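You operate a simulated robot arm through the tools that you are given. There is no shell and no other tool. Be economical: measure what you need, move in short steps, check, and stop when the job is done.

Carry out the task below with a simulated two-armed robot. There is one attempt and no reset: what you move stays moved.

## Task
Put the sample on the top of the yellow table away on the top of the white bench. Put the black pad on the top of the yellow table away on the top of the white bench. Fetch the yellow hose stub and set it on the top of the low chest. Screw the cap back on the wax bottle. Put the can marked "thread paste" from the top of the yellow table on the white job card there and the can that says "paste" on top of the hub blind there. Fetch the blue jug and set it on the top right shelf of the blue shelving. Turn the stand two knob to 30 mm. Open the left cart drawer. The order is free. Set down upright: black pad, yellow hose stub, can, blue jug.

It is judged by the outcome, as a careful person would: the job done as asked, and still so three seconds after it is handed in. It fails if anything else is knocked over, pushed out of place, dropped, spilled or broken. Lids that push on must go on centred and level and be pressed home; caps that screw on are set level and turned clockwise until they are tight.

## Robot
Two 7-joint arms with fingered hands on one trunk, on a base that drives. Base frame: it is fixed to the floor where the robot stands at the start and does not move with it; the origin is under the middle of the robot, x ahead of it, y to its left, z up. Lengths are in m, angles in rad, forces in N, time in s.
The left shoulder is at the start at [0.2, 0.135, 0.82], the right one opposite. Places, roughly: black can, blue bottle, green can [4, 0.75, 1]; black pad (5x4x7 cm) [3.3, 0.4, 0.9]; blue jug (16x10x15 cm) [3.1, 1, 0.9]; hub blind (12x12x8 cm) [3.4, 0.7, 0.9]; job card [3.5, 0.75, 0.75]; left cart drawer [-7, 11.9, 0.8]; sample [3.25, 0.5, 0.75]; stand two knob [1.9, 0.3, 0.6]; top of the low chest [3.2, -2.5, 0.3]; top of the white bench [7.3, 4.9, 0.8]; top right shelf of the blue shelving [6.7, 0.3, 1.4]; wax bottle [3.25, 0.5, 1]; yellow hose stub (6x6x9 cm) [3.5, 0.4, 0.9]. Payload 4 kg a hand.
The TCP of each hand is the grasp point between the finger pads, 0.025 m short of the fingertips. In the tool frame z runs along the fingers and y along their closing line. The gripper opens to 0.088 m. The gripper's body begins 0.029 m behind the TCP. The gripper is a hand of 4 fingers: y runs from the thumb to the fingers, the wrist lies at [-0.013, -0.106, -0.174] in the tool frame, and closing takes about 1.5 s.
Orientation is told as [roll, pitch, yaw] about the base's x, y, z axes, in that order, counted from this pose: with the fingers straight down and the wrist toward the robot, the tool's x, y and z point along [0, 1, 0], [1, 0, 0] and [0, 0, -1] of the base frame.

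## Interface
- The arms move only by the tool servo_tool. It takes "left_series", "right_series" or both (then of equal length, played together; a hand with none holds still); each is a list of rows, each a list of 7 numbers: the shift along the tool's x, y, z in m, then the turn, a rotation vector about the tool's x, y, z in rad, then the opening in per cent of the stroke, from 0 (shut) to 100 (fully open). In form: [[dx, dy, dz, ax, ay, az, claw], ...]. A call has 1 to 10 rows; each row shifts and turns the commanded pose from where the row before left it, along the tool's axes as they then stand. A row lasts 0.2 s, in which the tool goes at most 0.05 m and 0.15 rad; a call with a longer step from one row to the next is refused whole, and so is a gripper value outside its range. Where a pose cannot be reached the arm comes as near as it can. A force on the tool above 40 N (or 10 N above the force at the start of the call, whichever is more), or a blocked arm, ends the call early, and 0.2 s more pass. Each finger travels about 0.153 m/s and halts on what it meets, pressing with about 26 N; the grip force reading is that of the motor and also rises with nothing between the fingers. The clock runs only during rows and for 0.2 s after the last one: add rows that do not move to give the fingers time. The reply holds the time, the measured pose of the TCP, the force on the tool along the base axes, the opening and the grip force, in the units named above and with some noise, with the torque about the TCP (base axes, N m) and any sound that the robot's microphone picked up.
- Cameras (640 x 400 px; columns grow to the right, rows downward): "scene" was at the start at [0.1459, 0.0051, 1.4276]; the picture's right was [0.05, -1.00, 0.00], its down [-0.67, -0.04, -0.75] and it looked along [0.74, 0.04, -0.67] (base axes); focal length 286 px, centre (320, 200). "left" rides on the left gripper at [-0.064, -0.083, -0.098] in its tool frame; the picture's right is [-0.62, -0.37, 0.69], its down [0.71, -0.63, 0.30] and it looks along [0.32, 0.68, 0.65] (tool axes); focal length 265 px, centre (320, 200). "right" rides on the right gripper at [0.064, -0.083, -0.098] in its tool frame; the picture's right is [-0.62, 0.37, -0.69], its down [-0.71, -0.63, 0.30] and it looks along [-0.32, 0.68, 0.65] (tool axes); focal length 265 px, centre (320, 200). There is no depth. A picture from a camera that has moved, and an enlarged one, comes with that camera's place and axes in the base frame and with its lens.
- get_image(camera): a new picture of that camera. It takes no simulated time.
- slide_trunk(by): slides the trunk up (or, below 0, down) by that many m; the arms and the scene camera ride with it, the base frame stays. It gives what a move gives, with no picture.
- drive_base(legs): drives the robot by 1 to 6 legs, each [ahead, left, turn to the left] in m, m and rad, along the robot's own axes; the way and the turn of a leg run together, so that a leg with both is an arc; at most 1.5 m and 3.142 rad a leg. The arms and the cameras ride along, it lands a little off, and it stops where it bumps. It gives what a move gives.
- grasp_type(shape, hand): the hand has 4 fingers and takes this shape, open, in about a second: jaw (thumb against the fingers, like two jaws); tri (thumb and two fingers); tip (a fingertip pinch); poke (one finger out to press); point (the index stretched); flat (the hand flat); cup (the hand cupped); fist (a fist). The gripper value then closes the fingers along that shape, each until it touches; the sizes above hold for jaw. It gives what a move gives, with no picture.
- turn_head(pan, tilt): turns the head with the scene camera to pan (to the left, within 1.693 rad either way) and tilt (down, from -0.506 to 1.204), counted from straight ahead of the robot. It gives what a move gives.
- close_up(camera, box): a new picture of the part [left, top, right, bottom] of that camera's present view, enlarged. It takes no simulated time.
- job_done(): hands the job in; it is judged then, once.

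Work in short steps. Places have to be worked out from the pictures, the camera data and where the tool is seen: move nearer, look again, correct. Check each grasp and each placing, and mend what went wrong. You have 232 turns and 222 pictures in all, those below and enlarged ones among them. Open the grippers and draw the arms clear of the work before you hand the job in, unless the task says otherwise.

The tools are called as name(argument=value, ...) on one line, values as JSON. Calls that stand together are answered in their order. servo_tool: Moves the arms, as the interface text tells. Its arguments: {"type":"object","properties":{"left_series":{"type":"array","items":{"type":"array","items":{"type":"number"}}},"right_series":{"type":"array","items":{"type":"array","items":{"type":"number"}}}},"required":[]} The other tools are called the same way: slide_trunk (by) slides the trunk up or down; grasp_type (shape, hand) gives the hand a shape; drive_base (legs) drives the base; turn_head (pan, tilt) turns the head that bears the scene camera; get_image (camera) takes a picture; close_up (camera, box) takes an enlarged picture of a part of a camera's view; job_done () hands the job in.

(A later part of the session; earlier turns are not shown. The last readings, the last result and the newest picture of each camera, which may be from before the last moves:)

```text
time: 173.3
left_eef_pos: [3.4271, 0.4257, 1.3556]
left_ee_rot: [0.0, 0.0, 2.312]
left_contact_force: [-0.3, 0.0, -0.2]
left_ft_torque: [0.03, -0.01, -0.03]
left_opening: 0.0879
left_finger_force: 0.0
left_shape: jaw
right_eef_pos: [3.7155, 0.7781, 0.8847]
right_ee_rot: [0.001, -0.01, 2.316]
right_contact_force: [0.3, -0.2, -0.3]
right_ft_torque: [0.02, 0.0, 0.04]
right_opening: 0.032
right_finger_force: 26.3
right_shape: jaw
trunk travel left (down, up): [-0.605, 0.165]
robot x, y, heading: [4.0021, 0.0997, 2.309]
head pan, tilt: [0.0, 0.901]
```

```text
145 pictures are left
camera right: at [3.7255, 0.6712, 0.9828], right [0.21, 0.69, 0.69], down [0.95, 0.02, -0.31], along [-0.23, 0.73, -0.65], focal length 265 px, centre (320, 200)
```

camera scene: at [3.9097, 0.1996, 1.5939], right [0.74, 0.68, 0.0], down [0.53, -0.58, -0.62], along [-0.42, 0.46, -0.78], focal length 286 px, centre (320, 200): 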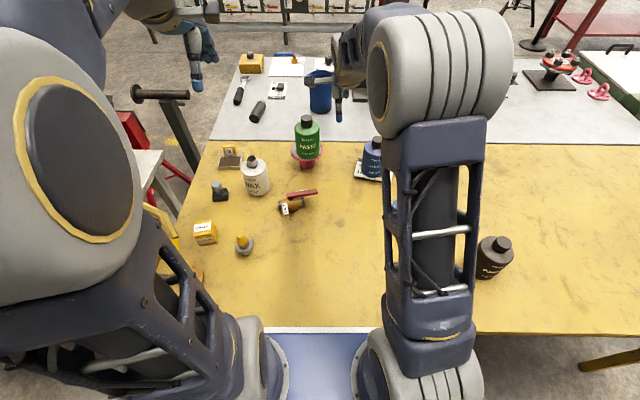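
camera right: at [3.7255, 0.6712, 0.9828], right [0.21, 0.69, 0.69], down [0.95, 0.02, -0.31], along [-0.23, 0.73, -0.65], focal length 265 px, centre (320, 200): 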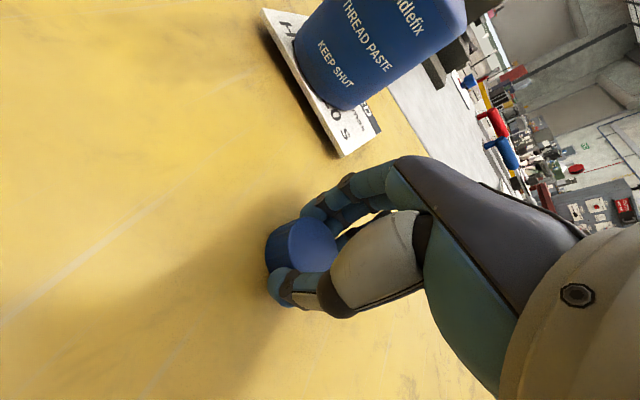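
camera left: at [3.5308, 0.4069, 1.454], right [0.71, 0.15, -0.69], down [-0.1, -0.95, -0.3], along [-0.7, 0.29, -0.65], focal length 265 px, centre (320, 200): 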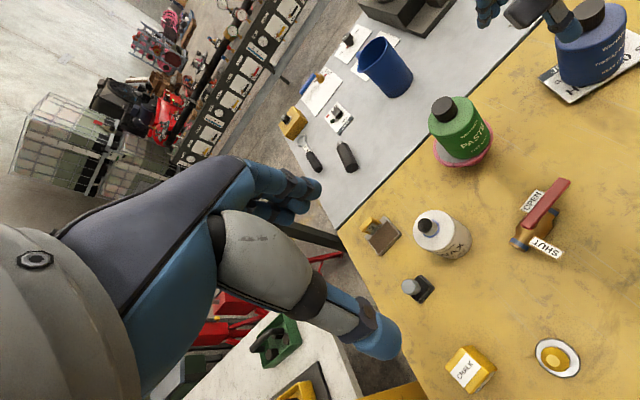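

Good grip. Lift and carry the cap over to just above the wax bottle neck.

servo_tool(right_series=[[0, 0, -0.04, 0, 0, 0, 0], [0, 0, -0.045, 0, 0, 0, 0], [0, 0, -0.045, 0, 0, 0, 0], [0, 0, -0.045, 0.01, 0, 0, 0], [0, 0, -0.045, 0, 0, 0, 0], [0, 0, -0.045, 0, 0, 0, 0], [0.045, 0.004, 0, 0, 0, 0, 0], [0.045, 0.004, 0, 0, 0, 0, 0], [0.045, 0.004, 0, 0, 0, 0, 0], [0.045, 0.004, 0, 0, 0, 0, 0]])

servo_tool(right_series=[[0.045, 0.01, 0, 0, 0, 0, 0], [0.045, 0.01, 0, 0, 0, 0, 0], [0.045, 0.01, 0, 0, 0, 0, 0], [0.045, 0.01, 0, 0, 0, 0, 0], [0.045, 0.01, 0, 0, 0, 0, 0], [0.045, 0.01, 0, 0, 0, 0, 0], [0, 0, 0, 0, 0, 0, 0]])

get_image(camera="right")

close_up(camera="scene", box=[200, 80, 340, 200])

get_image(camera="left")

```text
time: 175.5
left_eef_pos: [3.4277, 0.426, 1.3544]
left_ee_rot: [0.001, 0.002, 2.31]
left_contact_force: [0.5, -0.3, -1.0]
left_ft_torque: [-0.02, 0.01, -0.01]
left_opening: 0.0878
left_finger_force: 0.0
left_shape: jaw
right_eef_pos: [3.5748, 0.6685, 1.1497]
right_ee_rot: [0.003, 0.002, 2.312]
right_contact_force: [-1.5, -0.3, 0.3]
right_ft_torque: [-0.02, 0.01, -0.03]
right_opening: 0.0318
right_finger_force: 25.7
right_shape: jaw
trunk travel left (down, up): [-0.605, 0.165]
robot x, y, heading: [4.0003, 0.0987, 2.308]
head pan, tilt: [0.0, 0.901]
```

```text
time: 177.1
left_eef_pos: [3.422, 0.4211, 1.3546]
left_ee_rot: [0.003, -0.004, 2.324]
left_contact_force: [-34.0, -18.0, 1.4]
left_ft_torque: [-0.11, 0.4, 1.9]
left_opening: 0.0879
left_finger_force: 0.0
left_shape: jaw
right_eef_pos: [3.3352, 0.5316, 1.15]
right_ee_rot: [0.002, 0.0, 2.31]
right_contact_force: [-0.2, 0.3, 0.1]
right_ft_torque: [-0.02, -0.04, -0.02]
right_opening: 0.0319
right_finger_force: 26.1
right_shape: jaw
trunk travel left (down, up): [-0.605, 0.165]
robot x, y, heading: [3.9964, 0.097, 2.312]
head pan, tilt: [0.0, 0.901]
```

```text
144 pictures are left
camera right: at [3.3442, 0.4254, 1.2498], right [0.21, 0.69, 0.69], down [0.95, 0.02, -0.31], along [-0.22, 0.72, -0.65], focal length 265 px, centre (320, 200)
```

right: 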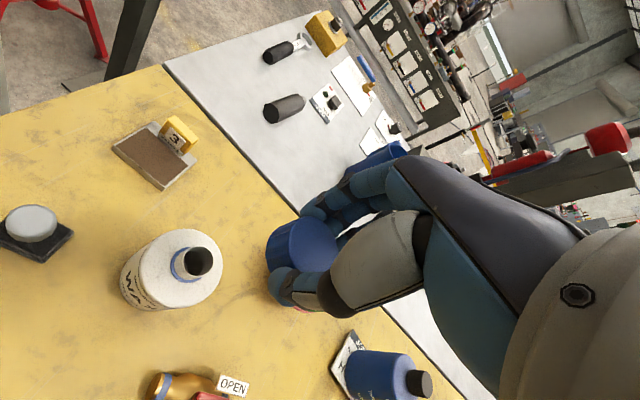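

```text
3.33 times, centred on (270, 140) of scene
camera zoom: at [3.9102, 0.1996, 1.5939], right [0.74, 0.67, 0.0], down [0.53, -0.58, -0.62], along [-0.42, 0.46, -0.78], focal length 955 px, centre (487, 400)
```

zoom: 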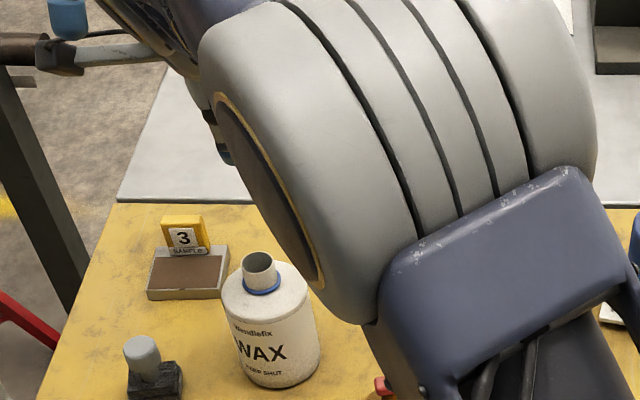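

```text
142 pictures are left
camera left: at [3.5281, 0.4046, 1.4541], right [0.7, 0.15, -0.7], down [-0.09, -0.95, -0.3], along [-0.71, 0.28, -0.65], focal length 265 px, centre (320, 200)
```

left: 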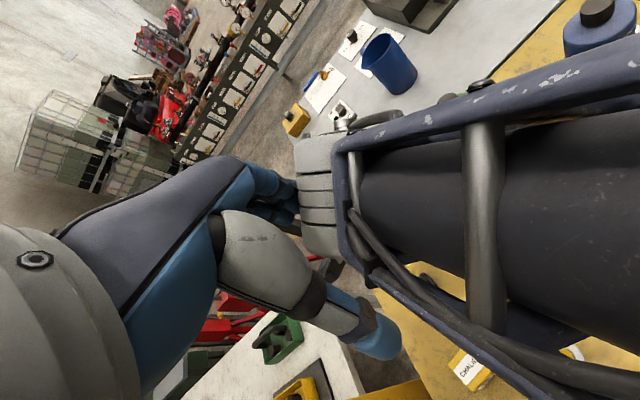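

My right forearm touches the left hand; I draw the left arm back and left/up out of the way. The cap is centred in the grip; the neck is ~10 mm left of it.

servo_tool(left_series=[[0.02, -0.02, -0.03, 0, 0, 0, 100], [0.02, -0.03, -0.03, 0, 0, 0, 100], [0.02, -0.03, -0.02, 0, 0, 0, 100], [0.01, -0.03, -0.02, 0, 0, 0, 100], [0, -0.03, 0, 0, 0, 0, 100]])

servo_tool(right_series=[[0.01, 0, 0, 0, 0, 0, 0], [0, 0, 0.04, 0, 0, 0, 0], [0, 0, 0.03, 0, 0, 0, 0], [0, 0, 0, 0, 0, -0.15, 0], [0, 0, 0, 0, 0, -0.15, 0], [0, 0, 0, 0, 0, -0.15, 0], [0, 0, 0, 0, 0, -0.15, 0], [0, 0, 0, 0, 0, 0, 0]])

get_image(camera="right")

get_image(camera="scene")

```text
time: 178.3
left_eef_pos: [3.4706, 0.2755, 1.4555]
left_ee_rot: [0.0, 0.0, 2.312]
left_contact_force: [0.4, 0.3, -0.1]
left_ft_torque: [0.05, -0.01, -0.06]
left_opening: 0.0875
left_finger_force: 0.0
left_shape: jaw
right_eef_pos: [3.3353, 0.5299, 1.1509]
right_ee_rot: [0.003, 0.001, 2.317]
right_contact_force: [-0.5, -0.1, -0.6]
right_ft_torque: [0.0, -0.02, 0.03]
right_opening: 0.0319
right_finger_force: 25.9
right_shape: jaw
trunk travel left (down, up): [-0.605, 0.165]
robot x, y, heading: [3.9986, 0.1, 2.308]
head pan, tilt: [0.0, 0.901]
```

```text
time: 180.1
left_eef_pos: [3.4695, 0.2749, 1.4554]
left_ee_rot: [0.0, -0.001, 2.311]
left_contact_force: [0.1, 0.5, 0.0]
left_ft_torque: [0.01, -0.02, -0.02]
left_opening: 0.0879
left_finger_force: 0.1
left_shape: jaw
right_eef_pos: [3.3282, 0.521, 1.0789]
right_ee_rot: [0.002, 0.0, 2.918]
right_contact_force: [0.0, 0.4, -0.5]
right_ft_torque: [0.0, -0.01, 0.02]
right_opening: 0.0317
right_finger_force: 26.3
right_shape: jaw
trunk travel left (down, up): [-0.605, 0.165]
robot x, y, heading: [3.9963, 0.0989, 2.312]
head pan, tilt: [0.0, 0.901]
```

```text
141 pictures are left
camera right: at [3.3946, 0.4386, 1.179], right [-0.22, 0.69, 0.69], down [0.77, 0.56, -0.31], along [-0.6, 0.47, -0.65], focal length 265 px, centre (320, 200)
```

right: 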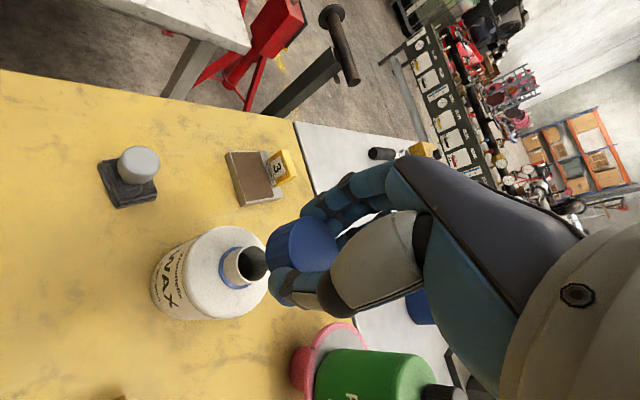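

```text
140 pictures are left
camera scene: at [3.9102, 0.1996, 1.5939], right [0.74, 0.67, 0.0], down [0.53, -0.58, -0.62], along [-0.42, 0.46, -0.78], focal length 286 px, centre (320, 200)
```

scene: 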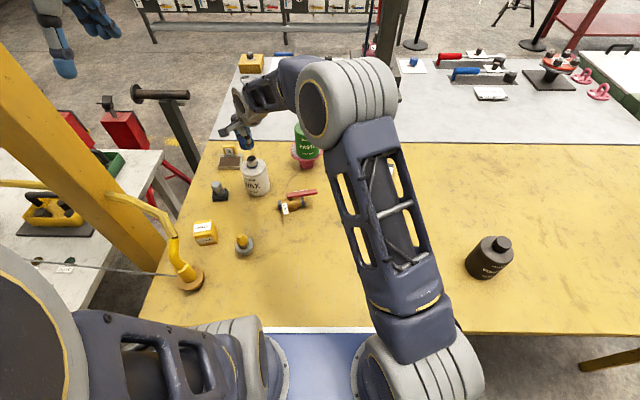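

The neck is nearly under the cap. I pre-rotate a bit more counter-clockwise, shift 3 mm and lower to just above the neck.

servo_tool(right_series=[[-0.001, 0.003, 0, 0, 0, 0, 0], [0, 0, 0, 0, 0, -0.15, 0], [0, 0, 0, 0, 0, -0.15, 0], [0, 0, 0, 0, 0, -0.15, 0], [0, 0, 0.02, 0, 0, 0, 0], [0, 0, 0.013, 0, 0, 0, 0], [0, 0, 0, 0, 0, 0, 0]])

get_image(camera="right")

close_up(camera="scene", box=[200, 110, 320, 210])

```text
time: 181.7
left_eef_pos: [3.4697, 0.2748, 1.4556]
left_ee_rot: [-0.001, 0.0, 2.312]
left_contact_force: [0.3, 0.3, -0.5]
left_ft_torque: [-0.01, 0.02, -0.03]
left_opening: 0.0877
left_finger_force: 0.0
left_shape: jaw
right_eef_pos: [3.3261, 0.5231, 1.0475]
right_ee_rot: [0.001, -0.001, -2.915]
right_contact_force: [-0.4, 0.0, 0.6]
right_ft_torque: [-0.01, -0.01, -0.02]
right_opening: 0.0315
right_finger_force: 26.6
right_shape: jaw
trunk travel left (down, up): [-0.605, 0.165]
robot x, y, heading: [3.9973, 0.0964, 2.313]
head pan, tilt: [0.0, 0.901]
```

```text
139 pictures are left
camera right: at [3.4207, 0.4771, 1.1459], right [-0.5, 0.52, 0.69], down [0.45, 0.84, -0.31], along [-0.74, 0.16, -0.65], focal length 265 px, centre (320, 200)
```

right: 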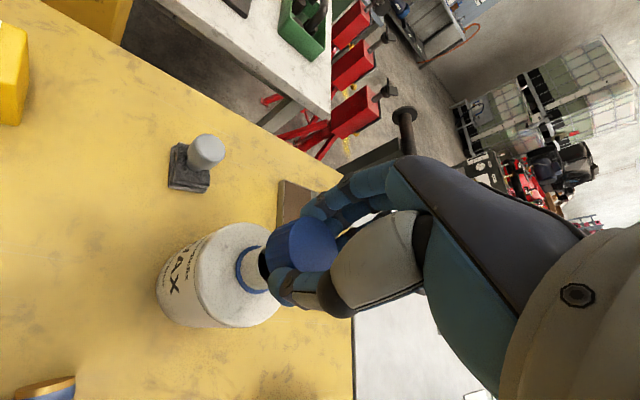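

```text
4.00 times, centred on (260, 160) of scene
camera zoom: at [3.9102, 0.1996, 1.5939], right [0.74, 0.67, 0.0], down [0.53, -0.58, -0.62], along [-0.42, 0.46, -0.78], focal length 1146 px, centre (560, 360)
```

zoom: 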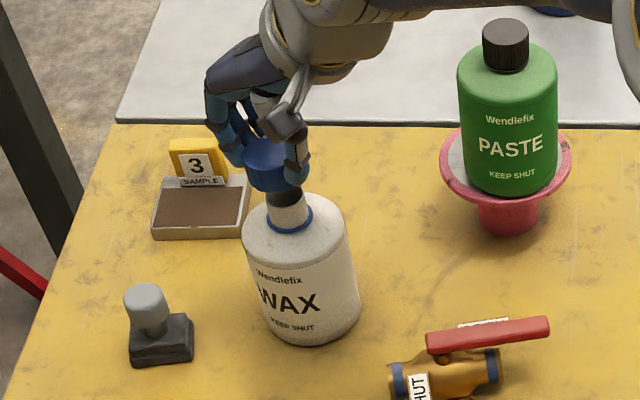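

Cap is a few mm off (needs ~3 mm right, 4 mm back). I adjust and lower gently to meet the neck.

servo_tool(right_series=[[0.002, -0.004, 0, 0, 0, 0, 0], [0, 0, 0.006, 0, 0, 0, 0], [0, 0, 0.004, 0, 0, 0, 0], [0, 0, 0, 0, 0, 0, 0]])

close_up(camera="scene", box=[230, 120, 290, 170])

close_up(camera="right", box=[200, 200, 360, 320])

```text
time: 182.7
left_eef_pos: [3.4695, 0.2751, 1.454]
left_ee_rot: [0.0, 0.001, 2.312]
left_contact_force: [-0.8, 0.5, 0.3]
left_ft_torque: [0.0, 0.01, 0.01]
left_opening: 0.0878
left_finger_force: 0.0
left_shape: jaw
right_eef_pos: [3.3309, 0.5227, 1.0356]
right_ee_rot: [0.002, -0.003, -2.916]
right_contact_force: [-0.2, -0.4, -1.2]
right_ft_torque: [-0.01, 0.0, 0.01]
right_opening: 0.0317
right_finger_force: 25.7
right_shape: jaw
trunk travel left (down, up): [-0.605, 0.165]
robot x, y, heading: [4.0021, 0.0989, 2.312]
head pan, tilt: [0.0, 0.901]
```

```text
8.00 times, centred on (260, 145) of scene
camera zoom: at [3.9102, 0.1996, 1.5939], right [0.74, 0.67, 0.0], down [0.53, -0.58, -0.62], along [-0.42, 0.46, -0.78], focal length 2292 px, centre (800, 640)
```

zoom: 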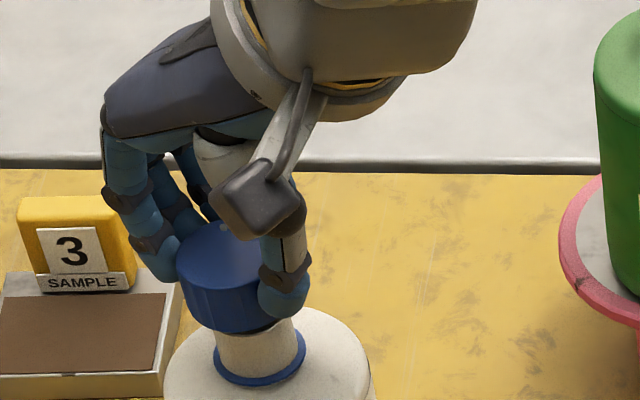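

```text
3.33 times, centred on (280, 260) of right
camera zoom: at [3.4249, 0.4761, 1.1358], right [-0.5, 0.52, 0.69], down [0.45, 0.84, -0.31], along [-0.74, 0.16, -0.65], focal length 885 px, centre (453, 0)
```

zoom: 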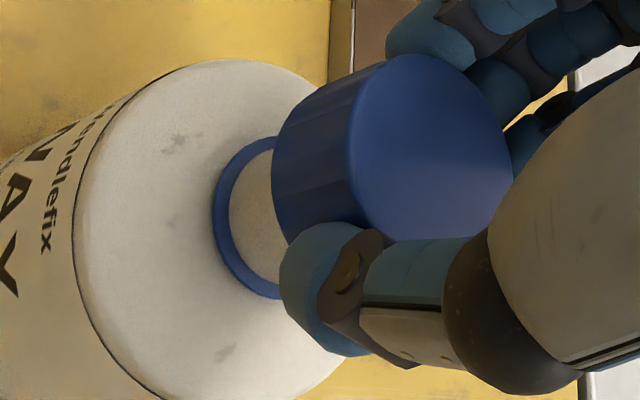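

Still ~4 mm left of the neck axis. I shift right 4 mm and lower in small steps until contact.

servo_tool(right_series=[[-0.002, -0.0035, 0, 0, 0, 0, 0], [0, 0, 0.004, 0, 0, 0, 0], [0, 0, 0, 0, 0, 0, 0]])

servo_tool(right_series=[[0, 0, 0.004, 0, 0, 0, 0], [0, 0, 0, 0, 0, 0, 0]])

close_up(camera="scene", box=[230, 120, 290, 170])

close_up(camera="right", box=[200, 200, 360, 320])

```text
time: 183.5
left_eef_pos: [3.4709, 0.2748, 1.455]
left_ee_rot: [-0.001, 0.0, 2.313]
left_contact_force: [0.0, 0.2, -0.6]
left_ft_torque: [-0.01, 0.02, 0.0]
left_opening: 0.0878
left_finger_force: 0.1
left_shape: jaw
right_eef_pos: [3.3329, 0.5254, 1.0327]
right_ee_rot: [0.001, 0.0, -2.916]
right_contact_force: [0.3, 0.1, -0.6]
right_ft_torque: [0.0, -0.01, 0.01]
right_opening: 0.032
right_finger_force: 26.0
right_shape: jaw
trunk travel left (down, up): [-0.605, 0.165]
robot x, y, heading: [3.9995, 0.1012, 2.307]
head pan, tilt: [0.0, 0.901]
```

```text
time: 184.1
left_eef_pos: [3.471, 0.2763, 1.4551]
left_ee_rot: [0.0, 0.001, 2.312]
left_contact_force: [1.2, 0.4, -0.4]
left_ft_torque: [0.03, 0.02, 0.0]
left_opening: 0.0876
left_finger_force: 0.0
left_shape: jaw
right_eef_pos: [3.3333, 0.5252, 1.0281]
right_ee_rot: [0.002, -0.002, -2.916]
right_contact_force: [0.1, 0.2, -0.5]
right_ft_torque: [-0.01, 0.02, 0.0]
right_opening: 0.032
right_finger_force: 26.3
right_shape: jaw
trunk travel left (down, up): [-0.605, 0.165]
robot x, y, heading: [4.0019, 0.0943, 2.31]
head pan, tilt: [0.0, 0.901]
```

```text
8.00 times, centred on (260, 145) of scene
camera zoom: at [3.9102, 0.1996, 1.5939], right [0.74, 0.67, 0.0], down [0.53, -0.58, -0.62], along [-0.42, 0.46, -0.78], focal length 2292 px, centre (800, 640)
```

zoom: 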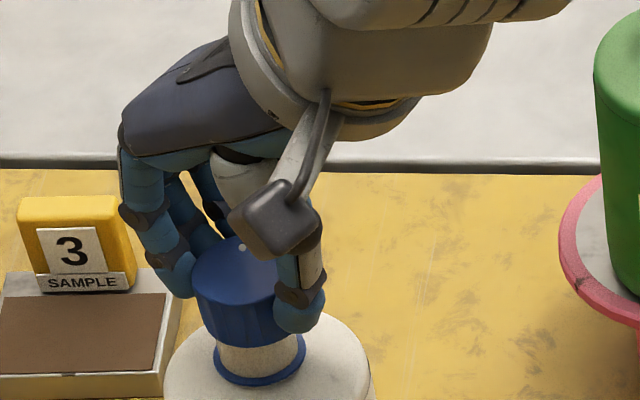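

```text
3.33 times, centred on (280, 260) of right
camera zoom: at [3.4276, 0.4791, 1.1275], right [-0.5, 0.52, 0.69], down [0.45, 0.84, -0.31], along [-0.74, 0.16, -0.65], focal length 885 px, centre (453, 0)
```

zoom: 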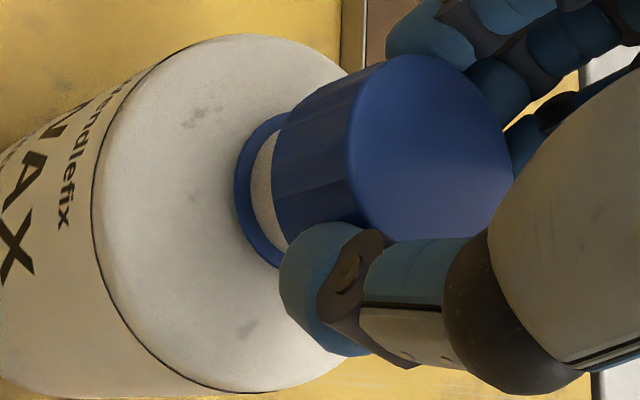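

Now the cap looks aligned and starts covering the neck. Keep lowering to contact.

servo_tool(right_series=[[0, 0, 0.004, 0, 0, 0, 0], [0, 0, 0, 0, 0, 0, 0]])

servo_tool(right_series=[[0, 0, 0.004, 0, 0, 0, 0], [0, 0, 0, 0, 0, 0, 0]])

servo_tool(right_series=[[0, 0, 0.003, 0, 0, 0, 0], [0, 0, 0, 0, 0, 0, 0]])

close_up(camera="scene", box=[230, 120, 290, 170])

```text
time: 184.7
left_eef_pos: [3.4706, 0.2752, 1.4538]
left_ee_rot: [-0.001, -0.001, 2.312]
left_contact_force: [0.0, 0.7, -0.4]
left_ft_torque: [-0.04, 0.0, -0.04]
left_opening: 0.0878
left_finger_force: 0.1
left_shape: jaw
right_eef_pos: [3.3322, 0.5242, 1.0248]
right_ee_rot: [0.002, 0.0, -2.917]
right_contact_force: [0.5, -0.1, 0.9]
right_ft_torque: [-0.02, 0.0, -0.02]
right_opening: 0.0318
right_finger_force: 26.2
right_shape: jaw
trunk travel left (down, up): [-0.605, 0.165]
robot x, y, heading: [3.9991, 0.104, 2.309]
head pan, tilt: [0.0, 0.901]
```

```text
time: 185.3
left_eef_pos: [3.4701, 0.2741, 1.4549]
left_ee_rot: [0.0, 0.001, 2.313]
left_contact_force: [-0.2, 1.1, 0.5]
left_ft_torque: [0.01, 0.0, -0.02]
left_opening: 0.0877
left_finger_force: 0.0
left_shape: jaw
right_eef_pos: [3.3323, 0.5252, 1.021]
right_ee_rot: [0.001, -0.002, -2.916]
right_contact_force: [-0.4, 0.9, -0.1]
right_ft_torque: [-0.01, -0.04, 0.0]
right_opening: 0.0319
right_finger_force: 25.6
right_shape: jaw
trunk travel left (down, up): [-0.605, 0.165]
robot x, y, heading: [3.9968, 0.0967, 2.312]
head pan, tilt: [0.0, 0.901]
```

```text
time: 185.9
left_eef_pos: [3.4702, 0.2756, 1.4553]
left_ee_rot: [-0.002, 0.0, 2.313]
left_contact_force: [0.0, 0.4, 0.1]
left_ft_torque: [-0.03, -0.01, 0.01]
left_opening: 0.0877
left_finger_force: 0.0
left_shape: jaw
right_eef_pos: [3.3326, 0.5243, 1.0173]
right_ee_rot: [0.002, -0.002, -2.918]
right_contact_force: [0.5, 0.9, 0.1]
right_ft_torque: [-0.01, 0.05, 0.02]
right_opening: 0.0321
right_finger_force: 26.5
right_shape: jaw
trunk travel left (down, up): [-0.605, 0.165]
robot x, y, heading: [3.998, 0.0995, 2.304]
head pan, tilt: [0.0, 0.901]
```

```text
8.00 times, centred on (260, 145) of scene
camera zoom: at [3.9102, 0.1996, 1.5939], right [0.74, 0.67, 0.0], down [0.53, -0.58, -0.62], along [-0.42, 0.46, -0.78], focal length 2292 px, centre (800, 640)
```

zoom: 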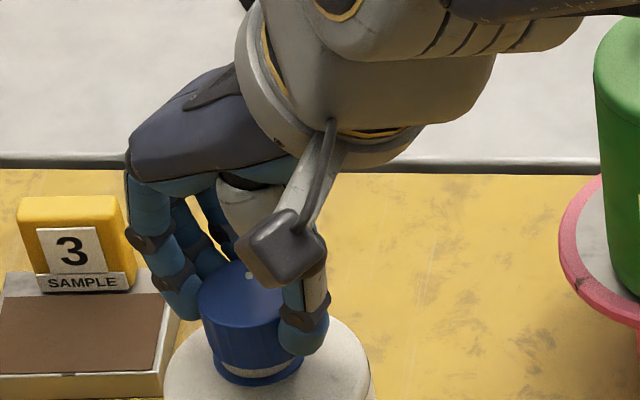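

Cap is going down over the neck freely. A little further, then twist clockwise with light downward motion.

servo_tool(right_series=[[0, 0, 0.003, 0, 0, 0, 0], [0, 0, 0, 0, 0, 0, 0]])

servo_tool(right_series=[[0, 0, 0.003, 0, 0, 0, 0], [0, 0, 0, 0, 0, 0, 0]])

close_up(camera="scene", box=[230, 120, 290, 170])

```text
time: 186.5
left_eef_pos: [3.4702, 0.2742, 1.4554]
left_ee_rot: [0.0, 0.0, 2.311]
left_contact_force: [0.0, -0.3, -0.4]
left_ft_torque: [0.03, -0.02, 0.03]
left_opening: 0.088
left_finger_force: 0.0
left_shape: jaw
right_eef_pos: [3.3334, 0.5235, 1.0151]
right_ee_rot: [0.003, -0.003, -2.914]
right_contact_force: [0.7, 0.4, -0.5]
right_ft_torque: [-0.01, 0.01, 0.0]
right_opening: 0.0317
right_finger_force: 26.4
right_shape: jaw
trunk travel left (down, up): [-0.605, 0.165]
robot x, y, heading: [3.9968, 0.0993, 2.311]
head pan, tilt: [0.0, 0.901]
```

```text
time: 187.1
left_eef_pos: [3.4695, 0.2751, 1.4548]
left_ee_rot: [0.002, 0.0, 2.311]
left_contact_force: [-0.1, -0.6, -0.2]
left_ft_torque: [0.01, 0.0, 0.0]
left_opening: 0.0876
left_finger_force: 0.0
left_shape: jaw
right_eef_pos: [3.3332, 0.5241, 1.0115]
right_ee_rot: [0.003, -0.002, -2.916]
right_contact_force: [0.3, -0.7, 0.2]
right_ft_torque: [0.0, 0.02, -0.01]
right_opening: 0.0316
right_finger_force: 25.9
right_shape: jaw
trunk travel left (down, up): [-0.605, 0.165]
robot x, y, heading: [4.0007, 0.1021, 2.315]
head pan, tilt: [0.0, 0.901]
```

```text
8.00 times, centred on (260, 145) of scene
camera zoom: at [3.9102, 0.1996, 1.5939], right [0.74, 0.67, 0.0], down [0.53, -0.58, -0.62], along [-0.42, 0.46, -0.78], focal length 2292 px, centre (800, 640)
```

zoom: 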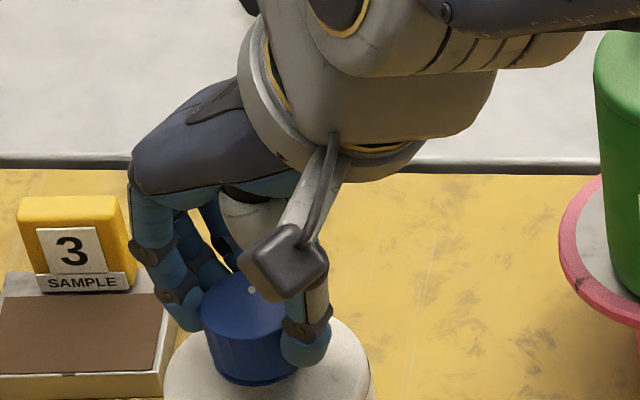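

Cap is almost at the blue ring. I turn clockwise with a slight downward feed.

servo_tool(right_series=[[0, 0, 0.001, 0, 0, 0.14, 0], [0, 0, 0.001, 0, 0, 0.14, 0], [0, 0, 0.001, 0, 0, 0.14, 0], [0, 0, 0, 0, 0, 0.14, 0], [0, 0, 0, 0, 0, 0.14, 0], [0, 0, 0, 0, 0, 0.14, 0], [0, 0, 0, 0, 0, 0.14, 0], [0, 0, 0, 0, 0, 0.14, 0], [0, 0, 0, 0, 0, 0, 0]])

close_up(camera="scene", box=[220, 110, 310, 210])

```text
time: 189.1
left_eef_pos: [3.47, 0.2753, 1.4557]
left_ee_rot: [0.002, 0.001, 2.311]
left_contact_force: [-0.2, 0.3, -0.2]
left_ft_torque: [-0.02, 0.01, -0.03]
left_opening: 0.0878
left_finger_force: 0.0
left_shape: jaw
right_eef_pos: [3.3333, 0.5243, 1.0089]
right_ee_rot: [0.002, 0.003, 2.244]
right_contact_force: [-0.6, -0.1, 0.6]
right_ft_torque: [-0.02, 0.0, -0.03]
right_opening: 0.0318
right_finger_force: 25.8
right_shape: jaw
trunk travel left (down, up): [-0.605, 0.165]
robot x, y, heading: [4.0049, 0.099, 2.309]
head pan, tilt: [0.0, 0.901]
```

```text
4.00 times, centred on (265, 160) of scene
camera zoom: at [3.9102, 0.1996, 1.5939], right [0.74, 0.67, 0.0], down [0.53, -0.58, -0.62], along [-0.42, 0.46, -0.78], focal length 1146 px, centre (540, 360)
```

zoom: 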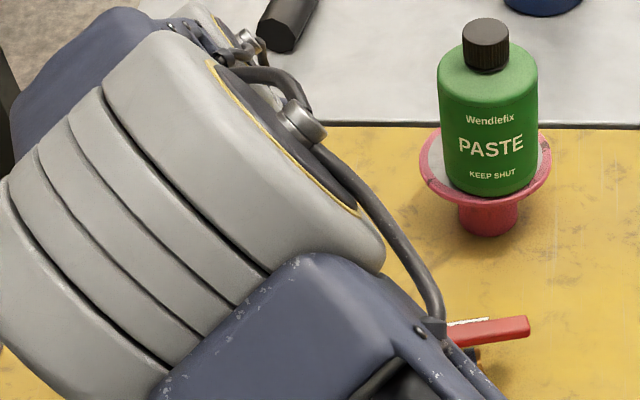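

No resistance yet. I look with the wrist camera and then lower to real contact.

servo_tool(right_series=[[0, 0, 0.003, 0, 0, 0, 0], [0, 0, 0, 0, 0, 0, 0]])

close_up(camera="right", box=[180, 180, 380, 330])

```text
time: 189.7
left_eef_pos: [3.4697, 0.2744, 1.4549]
left_ee_rot: [0.0, 0.001, 2.312]
left_contact_force: [0.6, 0.6, 0.4]
left_ft_torque: [0.01, 0.0, 0.05]
left_opening: 0.0878
left_finger_force: 0.0
left_shape: jaw
right_eef_pos: [3.3338, 0.5247, 1.0062]
right_ee_rot: [0.001, 0.002, 2.246]
right_contact_force: [-0.1, -0.6, -0.2]
right_ft_torque: [-0.03, 0.0, -0.03]
right_opening: 0.0318
right_finger_force: 26.0
right_shape: jaw
trunk travel left (down, up): [-0.605, 0.165]
robot x, y, heading: [4.0025, 0.0989, 2.309]
head pan, tilt: [0.0, 0.901]
```

```text
2.67 times, centred on (280, 255) of right
camera zoom: at [3.3342, 0.4174, 1.1049], right [0.25, 0.68, 0.69], down [0.95, -0.05, -0.3], along [-0.17, 0.73, -0.66], focal length 708 px, centre (427, 53)
```

zoom: 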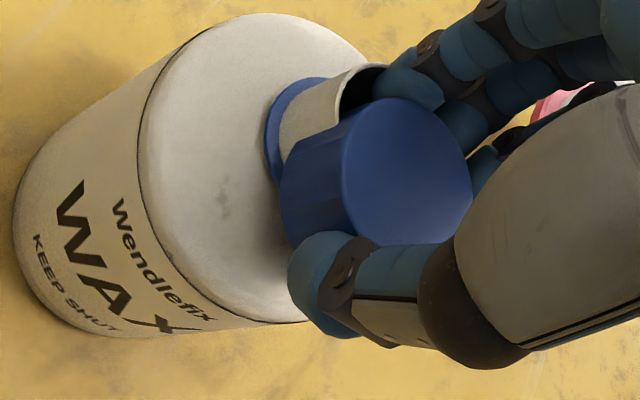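

The wrist view shows the cap is beside the neck, on the robot side: the neck top is lower (≈0.985) and ~17 mm further ahead. I rise and re-centre at (3.317, 0.529).

servo_tool(right_series=[[0, 0, -0.025, 0, 0, 0, 0], [0, 0, -0.025, 0, 0, 0, 0], [0.01, 0.0135, 0, 0, 0, 0, 0], [0, 0, 0, 0, 0, 0, 0]])

get_image(camera="right")

```text
time: 190.7
left_eef_pos: [3.4695, 0.2743, 1.4554]
left_ee_rot: [0.0, 0.0, 2.313]
left_contact_force: [-0.6, -1.2, -0.3]
left_ft_torque: [0.01, 0.02, 0.04]
left_opening: 0.0877
left_finger_force: 0.0
left_shape: jaw
right_eef_pos: [3.3168, 0.5276, 1.0559]
right_ee_rot: [0.001, 0.001, 2.247]
right_contact_force: [-0.2, 0.5, -0.6]
right_ft_torque: [0.01, -0.02, -0.04]
right_opening: 0.0318
right_finger_force: 26.2
right_shape: jaw
trunk travel left (down, up): [-0.605, 0.165]
robot x, y, heading: [3.9989, 0.1017, 2.311]
head pan, tilt: [0.0, 0.901]
```

```text
129 pictures are left
camera right: at [3.3175, 0.4219, 1.1554], right [0.25, 0.68, 0.69], down [0.95, -0.05, -0.3], along [-0.17, 0.73, -0.66], focal length 265 px, centre (320, 200)
```

right: 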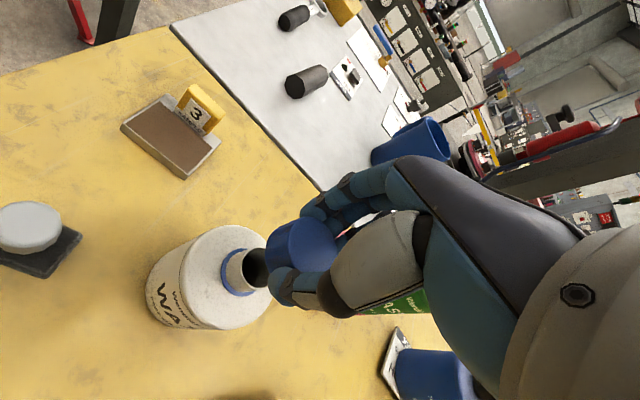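

Nearly aligned by this view. I rotate the wrist counter-clockwise again to get the second view and clear the head camera's sight.

servo_tool(right_series=[[-0.0027, -0.0022, 0, 0, 0, 0, 0], [0, 0, 0, 0, 0, -0.15, 0], [0, 0, 0, 0, 0, -0.15, 0], [0, 0, 0, 0, 0, -0.15, 0], [0, 0, 0, 0, 0, -0.15, 0], [0, 0, 0, 0, 0, -0.15, 0], [0, 0, 0, 0, 0, -0.15, 0], [0, 0, 0, 0, 0, -0.15, 0], [0, 0, 0, 0, 0, -0.1, 0], [0, 0, 0, 0, 0, 0, 0]])

get_image(camera="right")

close_up(camera="scene", box=[210, 110, 300, 210])

```text
time: 192.9
left_eef_pos: [3.4693, 0.274, 1.4536]
left_ee_rot: [-0.001, 0.0, 2.314]
left_contact_force: [-0.2, -0.3, 0.3]
left_ft_torque: [0.04, 0.02, 0.01]
left_opening: 0.0879
left_finger_force: 0.1
left_shape: jaw
right_eef_pos: [3.3194, 0.5287, 1.0545]
right_ee_rot: [0.001, -0.001, -2.887]
right_contact_force: [-0.2, -0.7, 0.3]
right_ft_torque: [0.0, -0.01, -0.02]
right_opening: 0.0319
right_finger_force: 26.4
right_shape: jaw
trunk travel left (down, up): [-0.605, 0.165]
robot x, y, heading: [4.0032, 0.0983, 2.309]
head pan, tilt: [0.0, 0.901]
```

```text
128 pictures are left
camera right: at [3.4162, 0.4864, 1.1552], right [-0.51, 0.51, 0.69], down [0.43, 0.85, -0.31], along [-0.74, 0.14, -0.65], focal length 265 px, centre (320, 200)
```

right: 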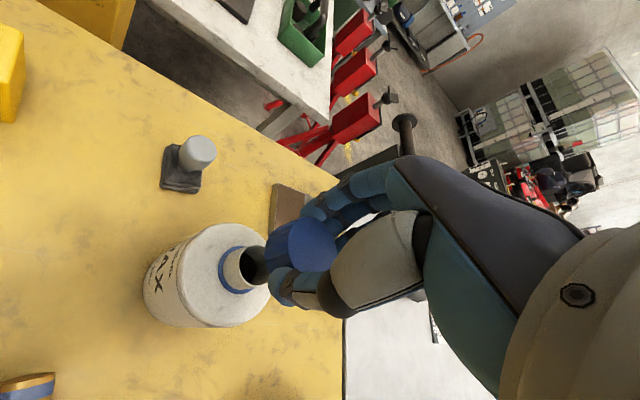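

```text
4.00 times, centred on (255, 160) of scene
camera zoom: at [3.9102, 0.1996, 1.5939], right [0.74, 0.67, 0.0], down [0.53, -0.58, -0.62], along [-0.42, 0.46, -0.78], focal length 1146 px, centre (580, 360)
```

zoom: 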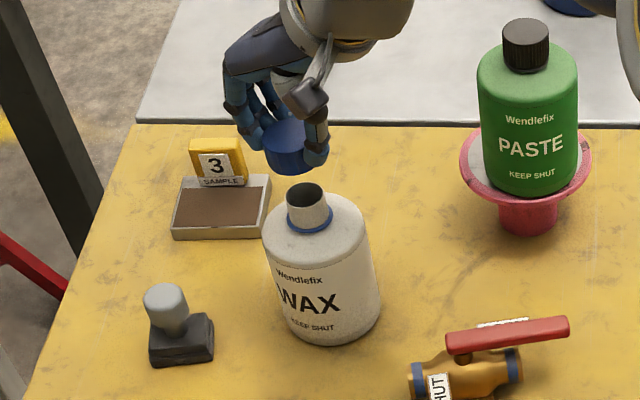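

Views agree now within ~2 mm; neck top z≈0.992. I shift 2 mm right and lower stepwise.

servo_tool(right_series=[[-0.001, -0.0016, 0.01, 0, 0, 0, 0], [0, 0, 0.01, 0, 0, 0, 0], [0, 0, 0, 0, 0, 0, 0]])

servo_tool(right_series=[[0, 0, 0.005, 0, 0, 0, 0], [0, 0, 0, 0, 0, 0, 0]])

servo_tool(right_series=[[0, 0, 0.004, 0, 0, 0, 0], [0, 0, 0, 0, 0, 0, 0]])

close_up(camera="scene", box=[230, 120, 290, 170])

close_up(camera="right", box=[200, 200, 360, 320])

```text
time: 193.7
left_eef_pos: [3.4694, 0.2745, 1.4542]
left_ee_rot: [0.0, 0.0, 2.311]
left_contact_force: [0.0, -0.6, -0.7]
left_ft_torque: [0.01, 0.02, 0.0]
left_opening: 0.0877
left_finger_force: 0.2
left_shape: jaw
right_eef_pos: [3.3217, 0.5301, 1.0358]
right_ee_rot: [0.003, -0.001, -2.887]
right_contact_force: [0.0, 0.3, 0.1]
right_ft_torque: [0.02, 0.04, 0.02]
right_opening: 0.0316
right_finger_force: 26.1
right_shape: jaw
trunk travel left (down, up): [-0.605, 0.165]
robot x, y, heading: [3.999, 0.1004, 2.314]
head pan, tilt: [0.0, 0.901]
```

```text
time: 194.3
left_eef_pos: [3.4698, 0.2761, 1.4551]
left_ee_rot: [0.0, 0.0, 2.312]
left_contact_force: [-1.1, -0.4, 0.0]
left_ft_torque: [-0.02, -0.04, 0.0]
left_opening: 0.0877
left_finger_force: 0.1
left_shape: jaw
right_eef_pos: [3.3207, 0.5304, 1.0308]
right_ee_rot: [0.004, -0.001, -2.886]
right_contact_force: [-0.1, 0.0, 1.0]
right_ft_torque: [0.01, -0.03, 0.03]
right_opening: 0.032
right_finger_force: 26.4
right_shape: jaw
trunk travel left (down, up): [-0.605, 0.165]
robot x, y, heading: [4.0016, 0.0948, 2.316]
head pan, tilt: [0.0, 0.901]
```

```text
time: 194.9
left_eef_pos: [3.4698, 0.2752, 1.4542]
left_ee_rot: [0.0, -0.001, 2.311]
left_contact_force: [-0.5, 0.5, 0.1]
left_ft_torque: [-0.02, 0.01, 0.02]
left_opening: 0.0877
left_finger_force: 0.0
left_shape: jaw
right_eef_pos: [3.3226, 0.5299, 1.0255]
right_ee_rot: [0.002, -0.002, -2.887]
right_contact_force: [0.7, -0.4, -0.3]
right_ft_torque: [-0.01, 0.03, 0.03]
right_opening: 0.0319
right_finger_force: 26.0
right_shape: jaw
trunk travel left (down, up): [-0.605, 0.165]
robot x, y, heading: [3.999, 0.0991, 2.311]
head pan, tilt: [0.0, 0.901]
```

```text
8.00 times, centred on (260, 145) of scene
camera zoom: at [3.9102, 0.1996, 1.5939], right [0.74, 0.67, 0.0], down [0.53, -0.58, -0.62], along [-0.42, 0.46, -0.78], focal length 2292 px, centre (800, 640)
```

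zoom: 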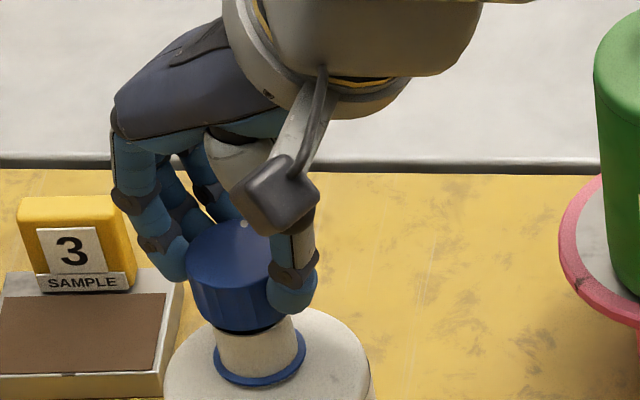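

```text
3.33 times, centred on (280, 260) of right
camera zoom: at [3.4174, 0.4873, 1.1257], right [-0.51, 0.51, 0.69], down [0.43, 0.85, -0.31], along [-0.74, 0.14, -0.65], focal length 885 px, centre (453, 0)
```

zoom: 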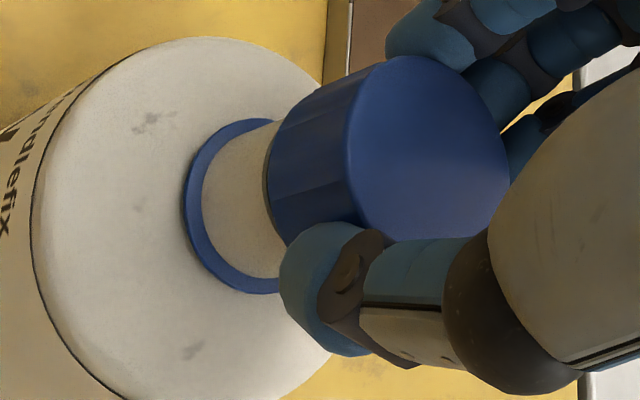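

Alignment looks good from both. Continue lowering.

servo_tool(right_series=[[-0.0005, -0.001, 0.004, 0, 0, 0, 0], [0, 0, 0, 0, 0, 0, 0]])

servo_tool(right_series=[[0, 0, 0.004, 0, 0, 0, 0], [0, 0, 0, 0, 0, 0, 0]])

servo_tool(right_series=[[0, 0, 0.003, 0, 0, 0, 0], [0, 0, 0, 0, 0, 0, 0]])

servo_tool(right_series=[[0, 0, 0.003, 0, 0, 0, 0], [0, 0, 0, 0, 0, 0, 0]])

close_up(camera="scene", box=[230, 120, 290, 170])

```text
time: 195.5
left_eef_pos: [3.4702, 0.275, 1.4543]
left_ee_rot: [0.001, -0.001, 2.313]
left_contact_force: [-1.1, 1.3, -0.1]
left_ft_torque: [0.05, 0.0, 0.0]
left_opening: 0.088
left_finger_force: 0.0
left_shape: jaw
right_eef_pos: [3.322, 0.5306, 1.0223]
right_ee_rot: [0.002, -0.001, -2.885]
right_contact_force: [-0.1, -0.1, -0.7]
right_ft_torque: [-0.01, -0.01, -0.04]
right_opening: 0.032
right_finger_force: 26.0
right_shape: jaw
trunk travel left (down, up): [-0.605, 0.165]
robot x, y, heading: [3.9981, 0.101, 2.307]
head pan, tilt: [0.0, 0.901]
```

```text
time: 196.1
left_eef_pos: [3.4697, 0.2756, 1.4552]
left_ee_rot: [-0.001, 0.001, 2.314]
left_contact_force: [0.1, -0.9, -0.1]
left_ft_torque: [0.02, 0.01, -0.04]
left_opening: 0.0879
left_finger_force: 0.1
left_shape: jaw
right_eef_pos: [3.3216, 0.5307, 1.0185]
right_ee_rot: [0.003, -0.003, -2.887]
right_contact_force: [-0.9, 0.0, 0.6]
right_ft_torque: [0.06, 0.01, -0.03]
right_opening: 0.0316
right_finger_force: 26.2
right_shape: jaw
trunk travel left (down, up): [-0.605, 0.165]
robot x, y, heading: [3.9982, 0.0988, 2.312]
head pan, tilt: [0.0, 0.901]
```

```text
time: 196.7
left_eef_pos: [3.4692, 0.2743, 1.4561]
left_ee_rot: [0.001, 0.001, 2.312]
left_contact_force: [0.2, 1.0, -0.7]
left_ft_torque: [0.0, 0.03, -0.02]
left_opening: 0.0878
left_finger_force: 0.1
left_shape: jaw
right_eef_pos: [3.3223, 0.5301, 1.0164]
right_ee_rot: [0.001, -0.002, -2.887]
right_contact_force: [-0.1, 0.0, 0.2]
right_ft_torque: [0.0, 0.01, -0.02]
right_opening: 0.0317
right_finger_force: 26.3
right_shape: jaw
trunk travel left (down, up): [-0.605, 0.165]
robot x, y, heading: [3.9996, 0.1, 2.307]
head pan, tilt: [0.0, 0.901]
```

```text
time: 197.3
left_eef_pos: [3.4705, 0.2754, 1.4544]
left_ee_rot: [0.002, 0.0, 2.314]
left_contact_force: [0.3, -0.3, 0.3]
left_ft_torque: [0.03, 0.0, -0.03]
left_opening: 0.0877
left_finger_force: 0.1
left_shape: jaw
right_eef_pos: [3.3212, 0.5306, 1.0126]
right_ee_rot: [0.003, -0.002, -2.887]
right_contact_force: [-0.8, -0.1, 0.7]
right_ft_torque: [0.01, 0.01, 0.01]
right_opening: 0.0317
right_finger_force: 26.2
right_shape: jaw
trunk travel left (down, up): [-0.605, 0.165]
robot x, y, heading: [4.0009, 0.1009, 2.308]
head pan, tilt: [0.0, 0.901]
```

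```text
8.00 times, centred on (260, 145) of scene
camera zoom: at [3.9102, 0.1996, 1.5939], right [0.74, 0.67, 0.0], down [0.53, -0.58, -0.62], along [-0.42, 0.46, -0.78], focal length 2292 px, centre (800, 640)
```

zoom: 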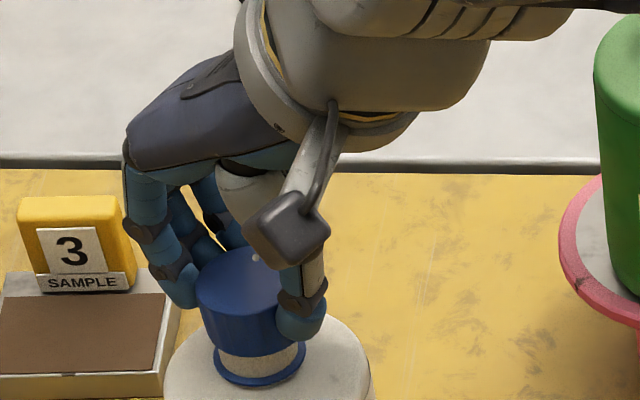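

close_up(camera="right", box=[200, 200, 360, 320])

```text
3.33 times, centred on (280, 260) of right
camera zoom: at [3.4183, 0.4879, 1.112], right [-0.51, 0.51, 0.69], down [0.43, 0.85, -0.31], along [-0.74, 0.14, -0.65], focal length 885 px, centre (453, 0)
```

zoom: 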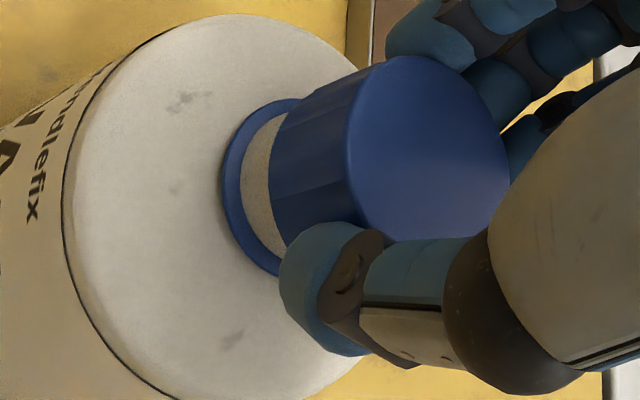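

Alignment holds. Continue lowering until it seats.

servo_tool(right_series=[[0, 0, 0.003, 0, 0, 0, 0], [0, 0, 0, 0, 0, 0, 0]])

servo_tool(right_series=[[0, 0, 0.003, 0, 0, 0, 0], [0, 0, 0, 0, 0, 0, 0]])

servo_tool(right_series=[[0, 0, 0.003, 0, 0, 0, 0], [0, 0, 0, 0, 0, 0, 0]])

close_up(camera="scene", box=[230, 120, 290, 170])

```text
time: 197.9
left_eef_pos: [3.4717, 0.2755, 1.4552]
left_ee_rot: [-0.001, 0.0, 2.313]
left_contact_force: [-0.4, 0.6, 1.5]
left_ft_torque: [-0.04, -0.04, -0.01]
left_opening: 0.0879
left_finger_force: 0.1
left_shape: jaw
right_eef_pos: [3.3226, 0.5317, 1.0095]
right_ee_rot: [0.002, -0.001, -2.886]
right_contact_force: [-0.2, -0.5, 0.7]
right_ft_torque: [-0.02, 0.0, -0.01]
right_opening: 0.0319
right_finger_force: 26.3
right_shape: jaw
trunk travel left (down, up): [-0.605, 0.165]
robot x, y, heading: [4.0013, 0.0978, 2.31]
head pan, tilt: [0.0, 0.901]
```

```text
time: 198.5
left_eef_pos: [3.47, 0.2741, 1.4544]
left_ee_rot: [0.0, 0.0, 2.312]
left_contact_force: [0.0, 0.6, -0.2]
left_ft_torque: [-0.03, -0.02, 0.05]
left_opening: 0.0879
left_finger_force: 0.1
left_shape: jaw
right_eef_pos: [3.3226, 0.5309, 1.0068]
right_ee_rot: [0.002, -0.003, -2.886]
right_contact_force: [0.4, -0.7, 0.5]
right_ft_torque: [0.02, -0.02, 0.0]
right_opening: 0.032
right_finger_force: 25.9
right_shape: jaw
trunk travel left (down, up): [-0.605, 0.165]
robot x, y, heading: [3.9991, 0.1021, 2.311]
head pan, tilt: [0.0, 0.901]
```

```text
time: 199.1
left_eef_pos: [3.4706, 0.2739, 1.4542]
left_ee_rot: [0.0, 0.002, 2.312]
left_contact_force: [-0.1, 0.4, -0.1]
left_ft_torque: [-0.01, -0.01, 0.02]
left_opening: 0.0875
left_finger_force: 0.0
left_shape: jaw
right_eef_pos: [3.3211, 0.5307, 1.0043]
right_ee_rot: [0.001, -0.002, -2.887]
right_contact_force: [0.0, 0.1, 0.2]
right_ft_torque: [-0.02, 0.01, -0.01]
right_opening: 0.0317
right_finger_force: 26.0
right_shape: jaw
trunk travel left (down, up): [-0.605, 0.165]
robot x, y, heading: [3.9964, 0.0981, 2.318]
head pan, tilt: [0.0, 0.901]
```

```text
8.00 times, centred on (260, 145) of scene
camera zoom: at [3.9102, 0.1996, 1.5939], right [0.74, 0.67, 0.0], down [0.53, -0.58, -0.62], along [-0.42, 0.46, -0.78], focal length 2292 px, centre (800, 640)
```

zoom: 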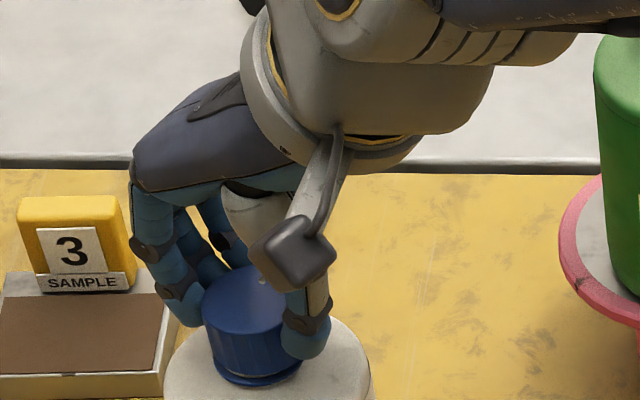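

servo_tool(right_series=[[0, 0, 0.003, 0, 0, 0, 0], [0, 0, 0, 0, 0, 0, 0]])

servo_tool(right_series=[[0, 0, 0.003, 0, 0, 0, 0], [0, 0, 0, 0, 0, 0, 0]])

close_up(camera="right", box=[200, 200, 360, 320])

```text
time: 199.7
left_eef_pos: [3.4704, 0.2739, 1.4545]
left_ee_rot: [0.0, 0.0, 2.31]
left_contact_force: [-0.5, 0.3, -0.9]
left_ft_torque: [0.05, 0.0, 0.0]
left_opening: 0.0879
left_finger_force: 0.0
left_shape: jaw
right_eef_pos: [3.3225, 0.5314, 1.0012]
right_ee_rot: [0.001, -0.001, -2.887]
right_contact_force: [0.7, -0.7, -1.0]
right_ft_torque: [0.0, -0.02, 0.0]
right_opening: 0.0318
right_finger_force: 25.6
right_shape: jaw
trunk travel left (down, up): [-0.605, 0.165]
robot x, y, heading: [4.0002, 0.0986, 2.304]
head pan, tilt: [0.0, 0.901]
```

```text
time: 200.3
left_eef_pos: [3.4714, 0.2742, 1.4558]
left_ee_rot: [0.0, 0.001, 2.311]
left_contact_force: [0.0, 0.2, -1.3]
left_ft_torque: [0.02, 0.0, 0.0]
left_opening: 0.0882
left_finger_force: 0.0
left_shape: jaw
right_eef_pos: [3.3212, 0.5301, 0.9988]
right_ee_rot: [0.003, -0.004, -2.887]
right_contact_force: [0.8, 0.7, 9.5]
right_ft_torque: [-0.06, 0.08, -0.04]
right_opening: 0.032
right_finger_force: 25.4
right_shape: jaw
trunk travel left (down, up): [-0.605, 0.165]
robot x, y, heading: [4.0003, 0.0971, 2.31]
head pan, tilt: [0.0, 0.901]
```

```text
3.33 times, centred on (280, 260) of right
camera zoom: at [3.4185, 0.488, 1.098], right [-0.51, 0.51, 0.69], down [0.43, 0.85, -0.31], along [-0.75, 0.14, -0.65], focal length 885 px, centre (453, 0)
```

zoom: 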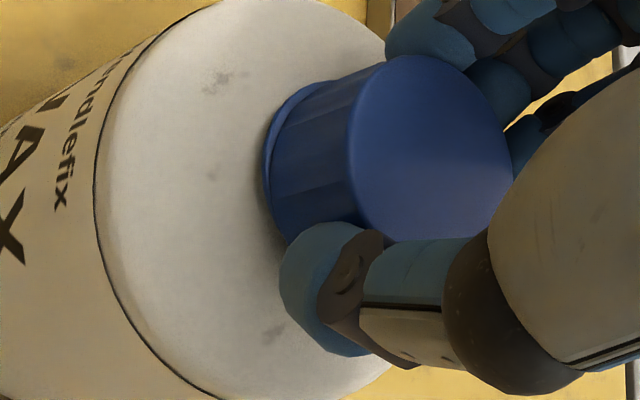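

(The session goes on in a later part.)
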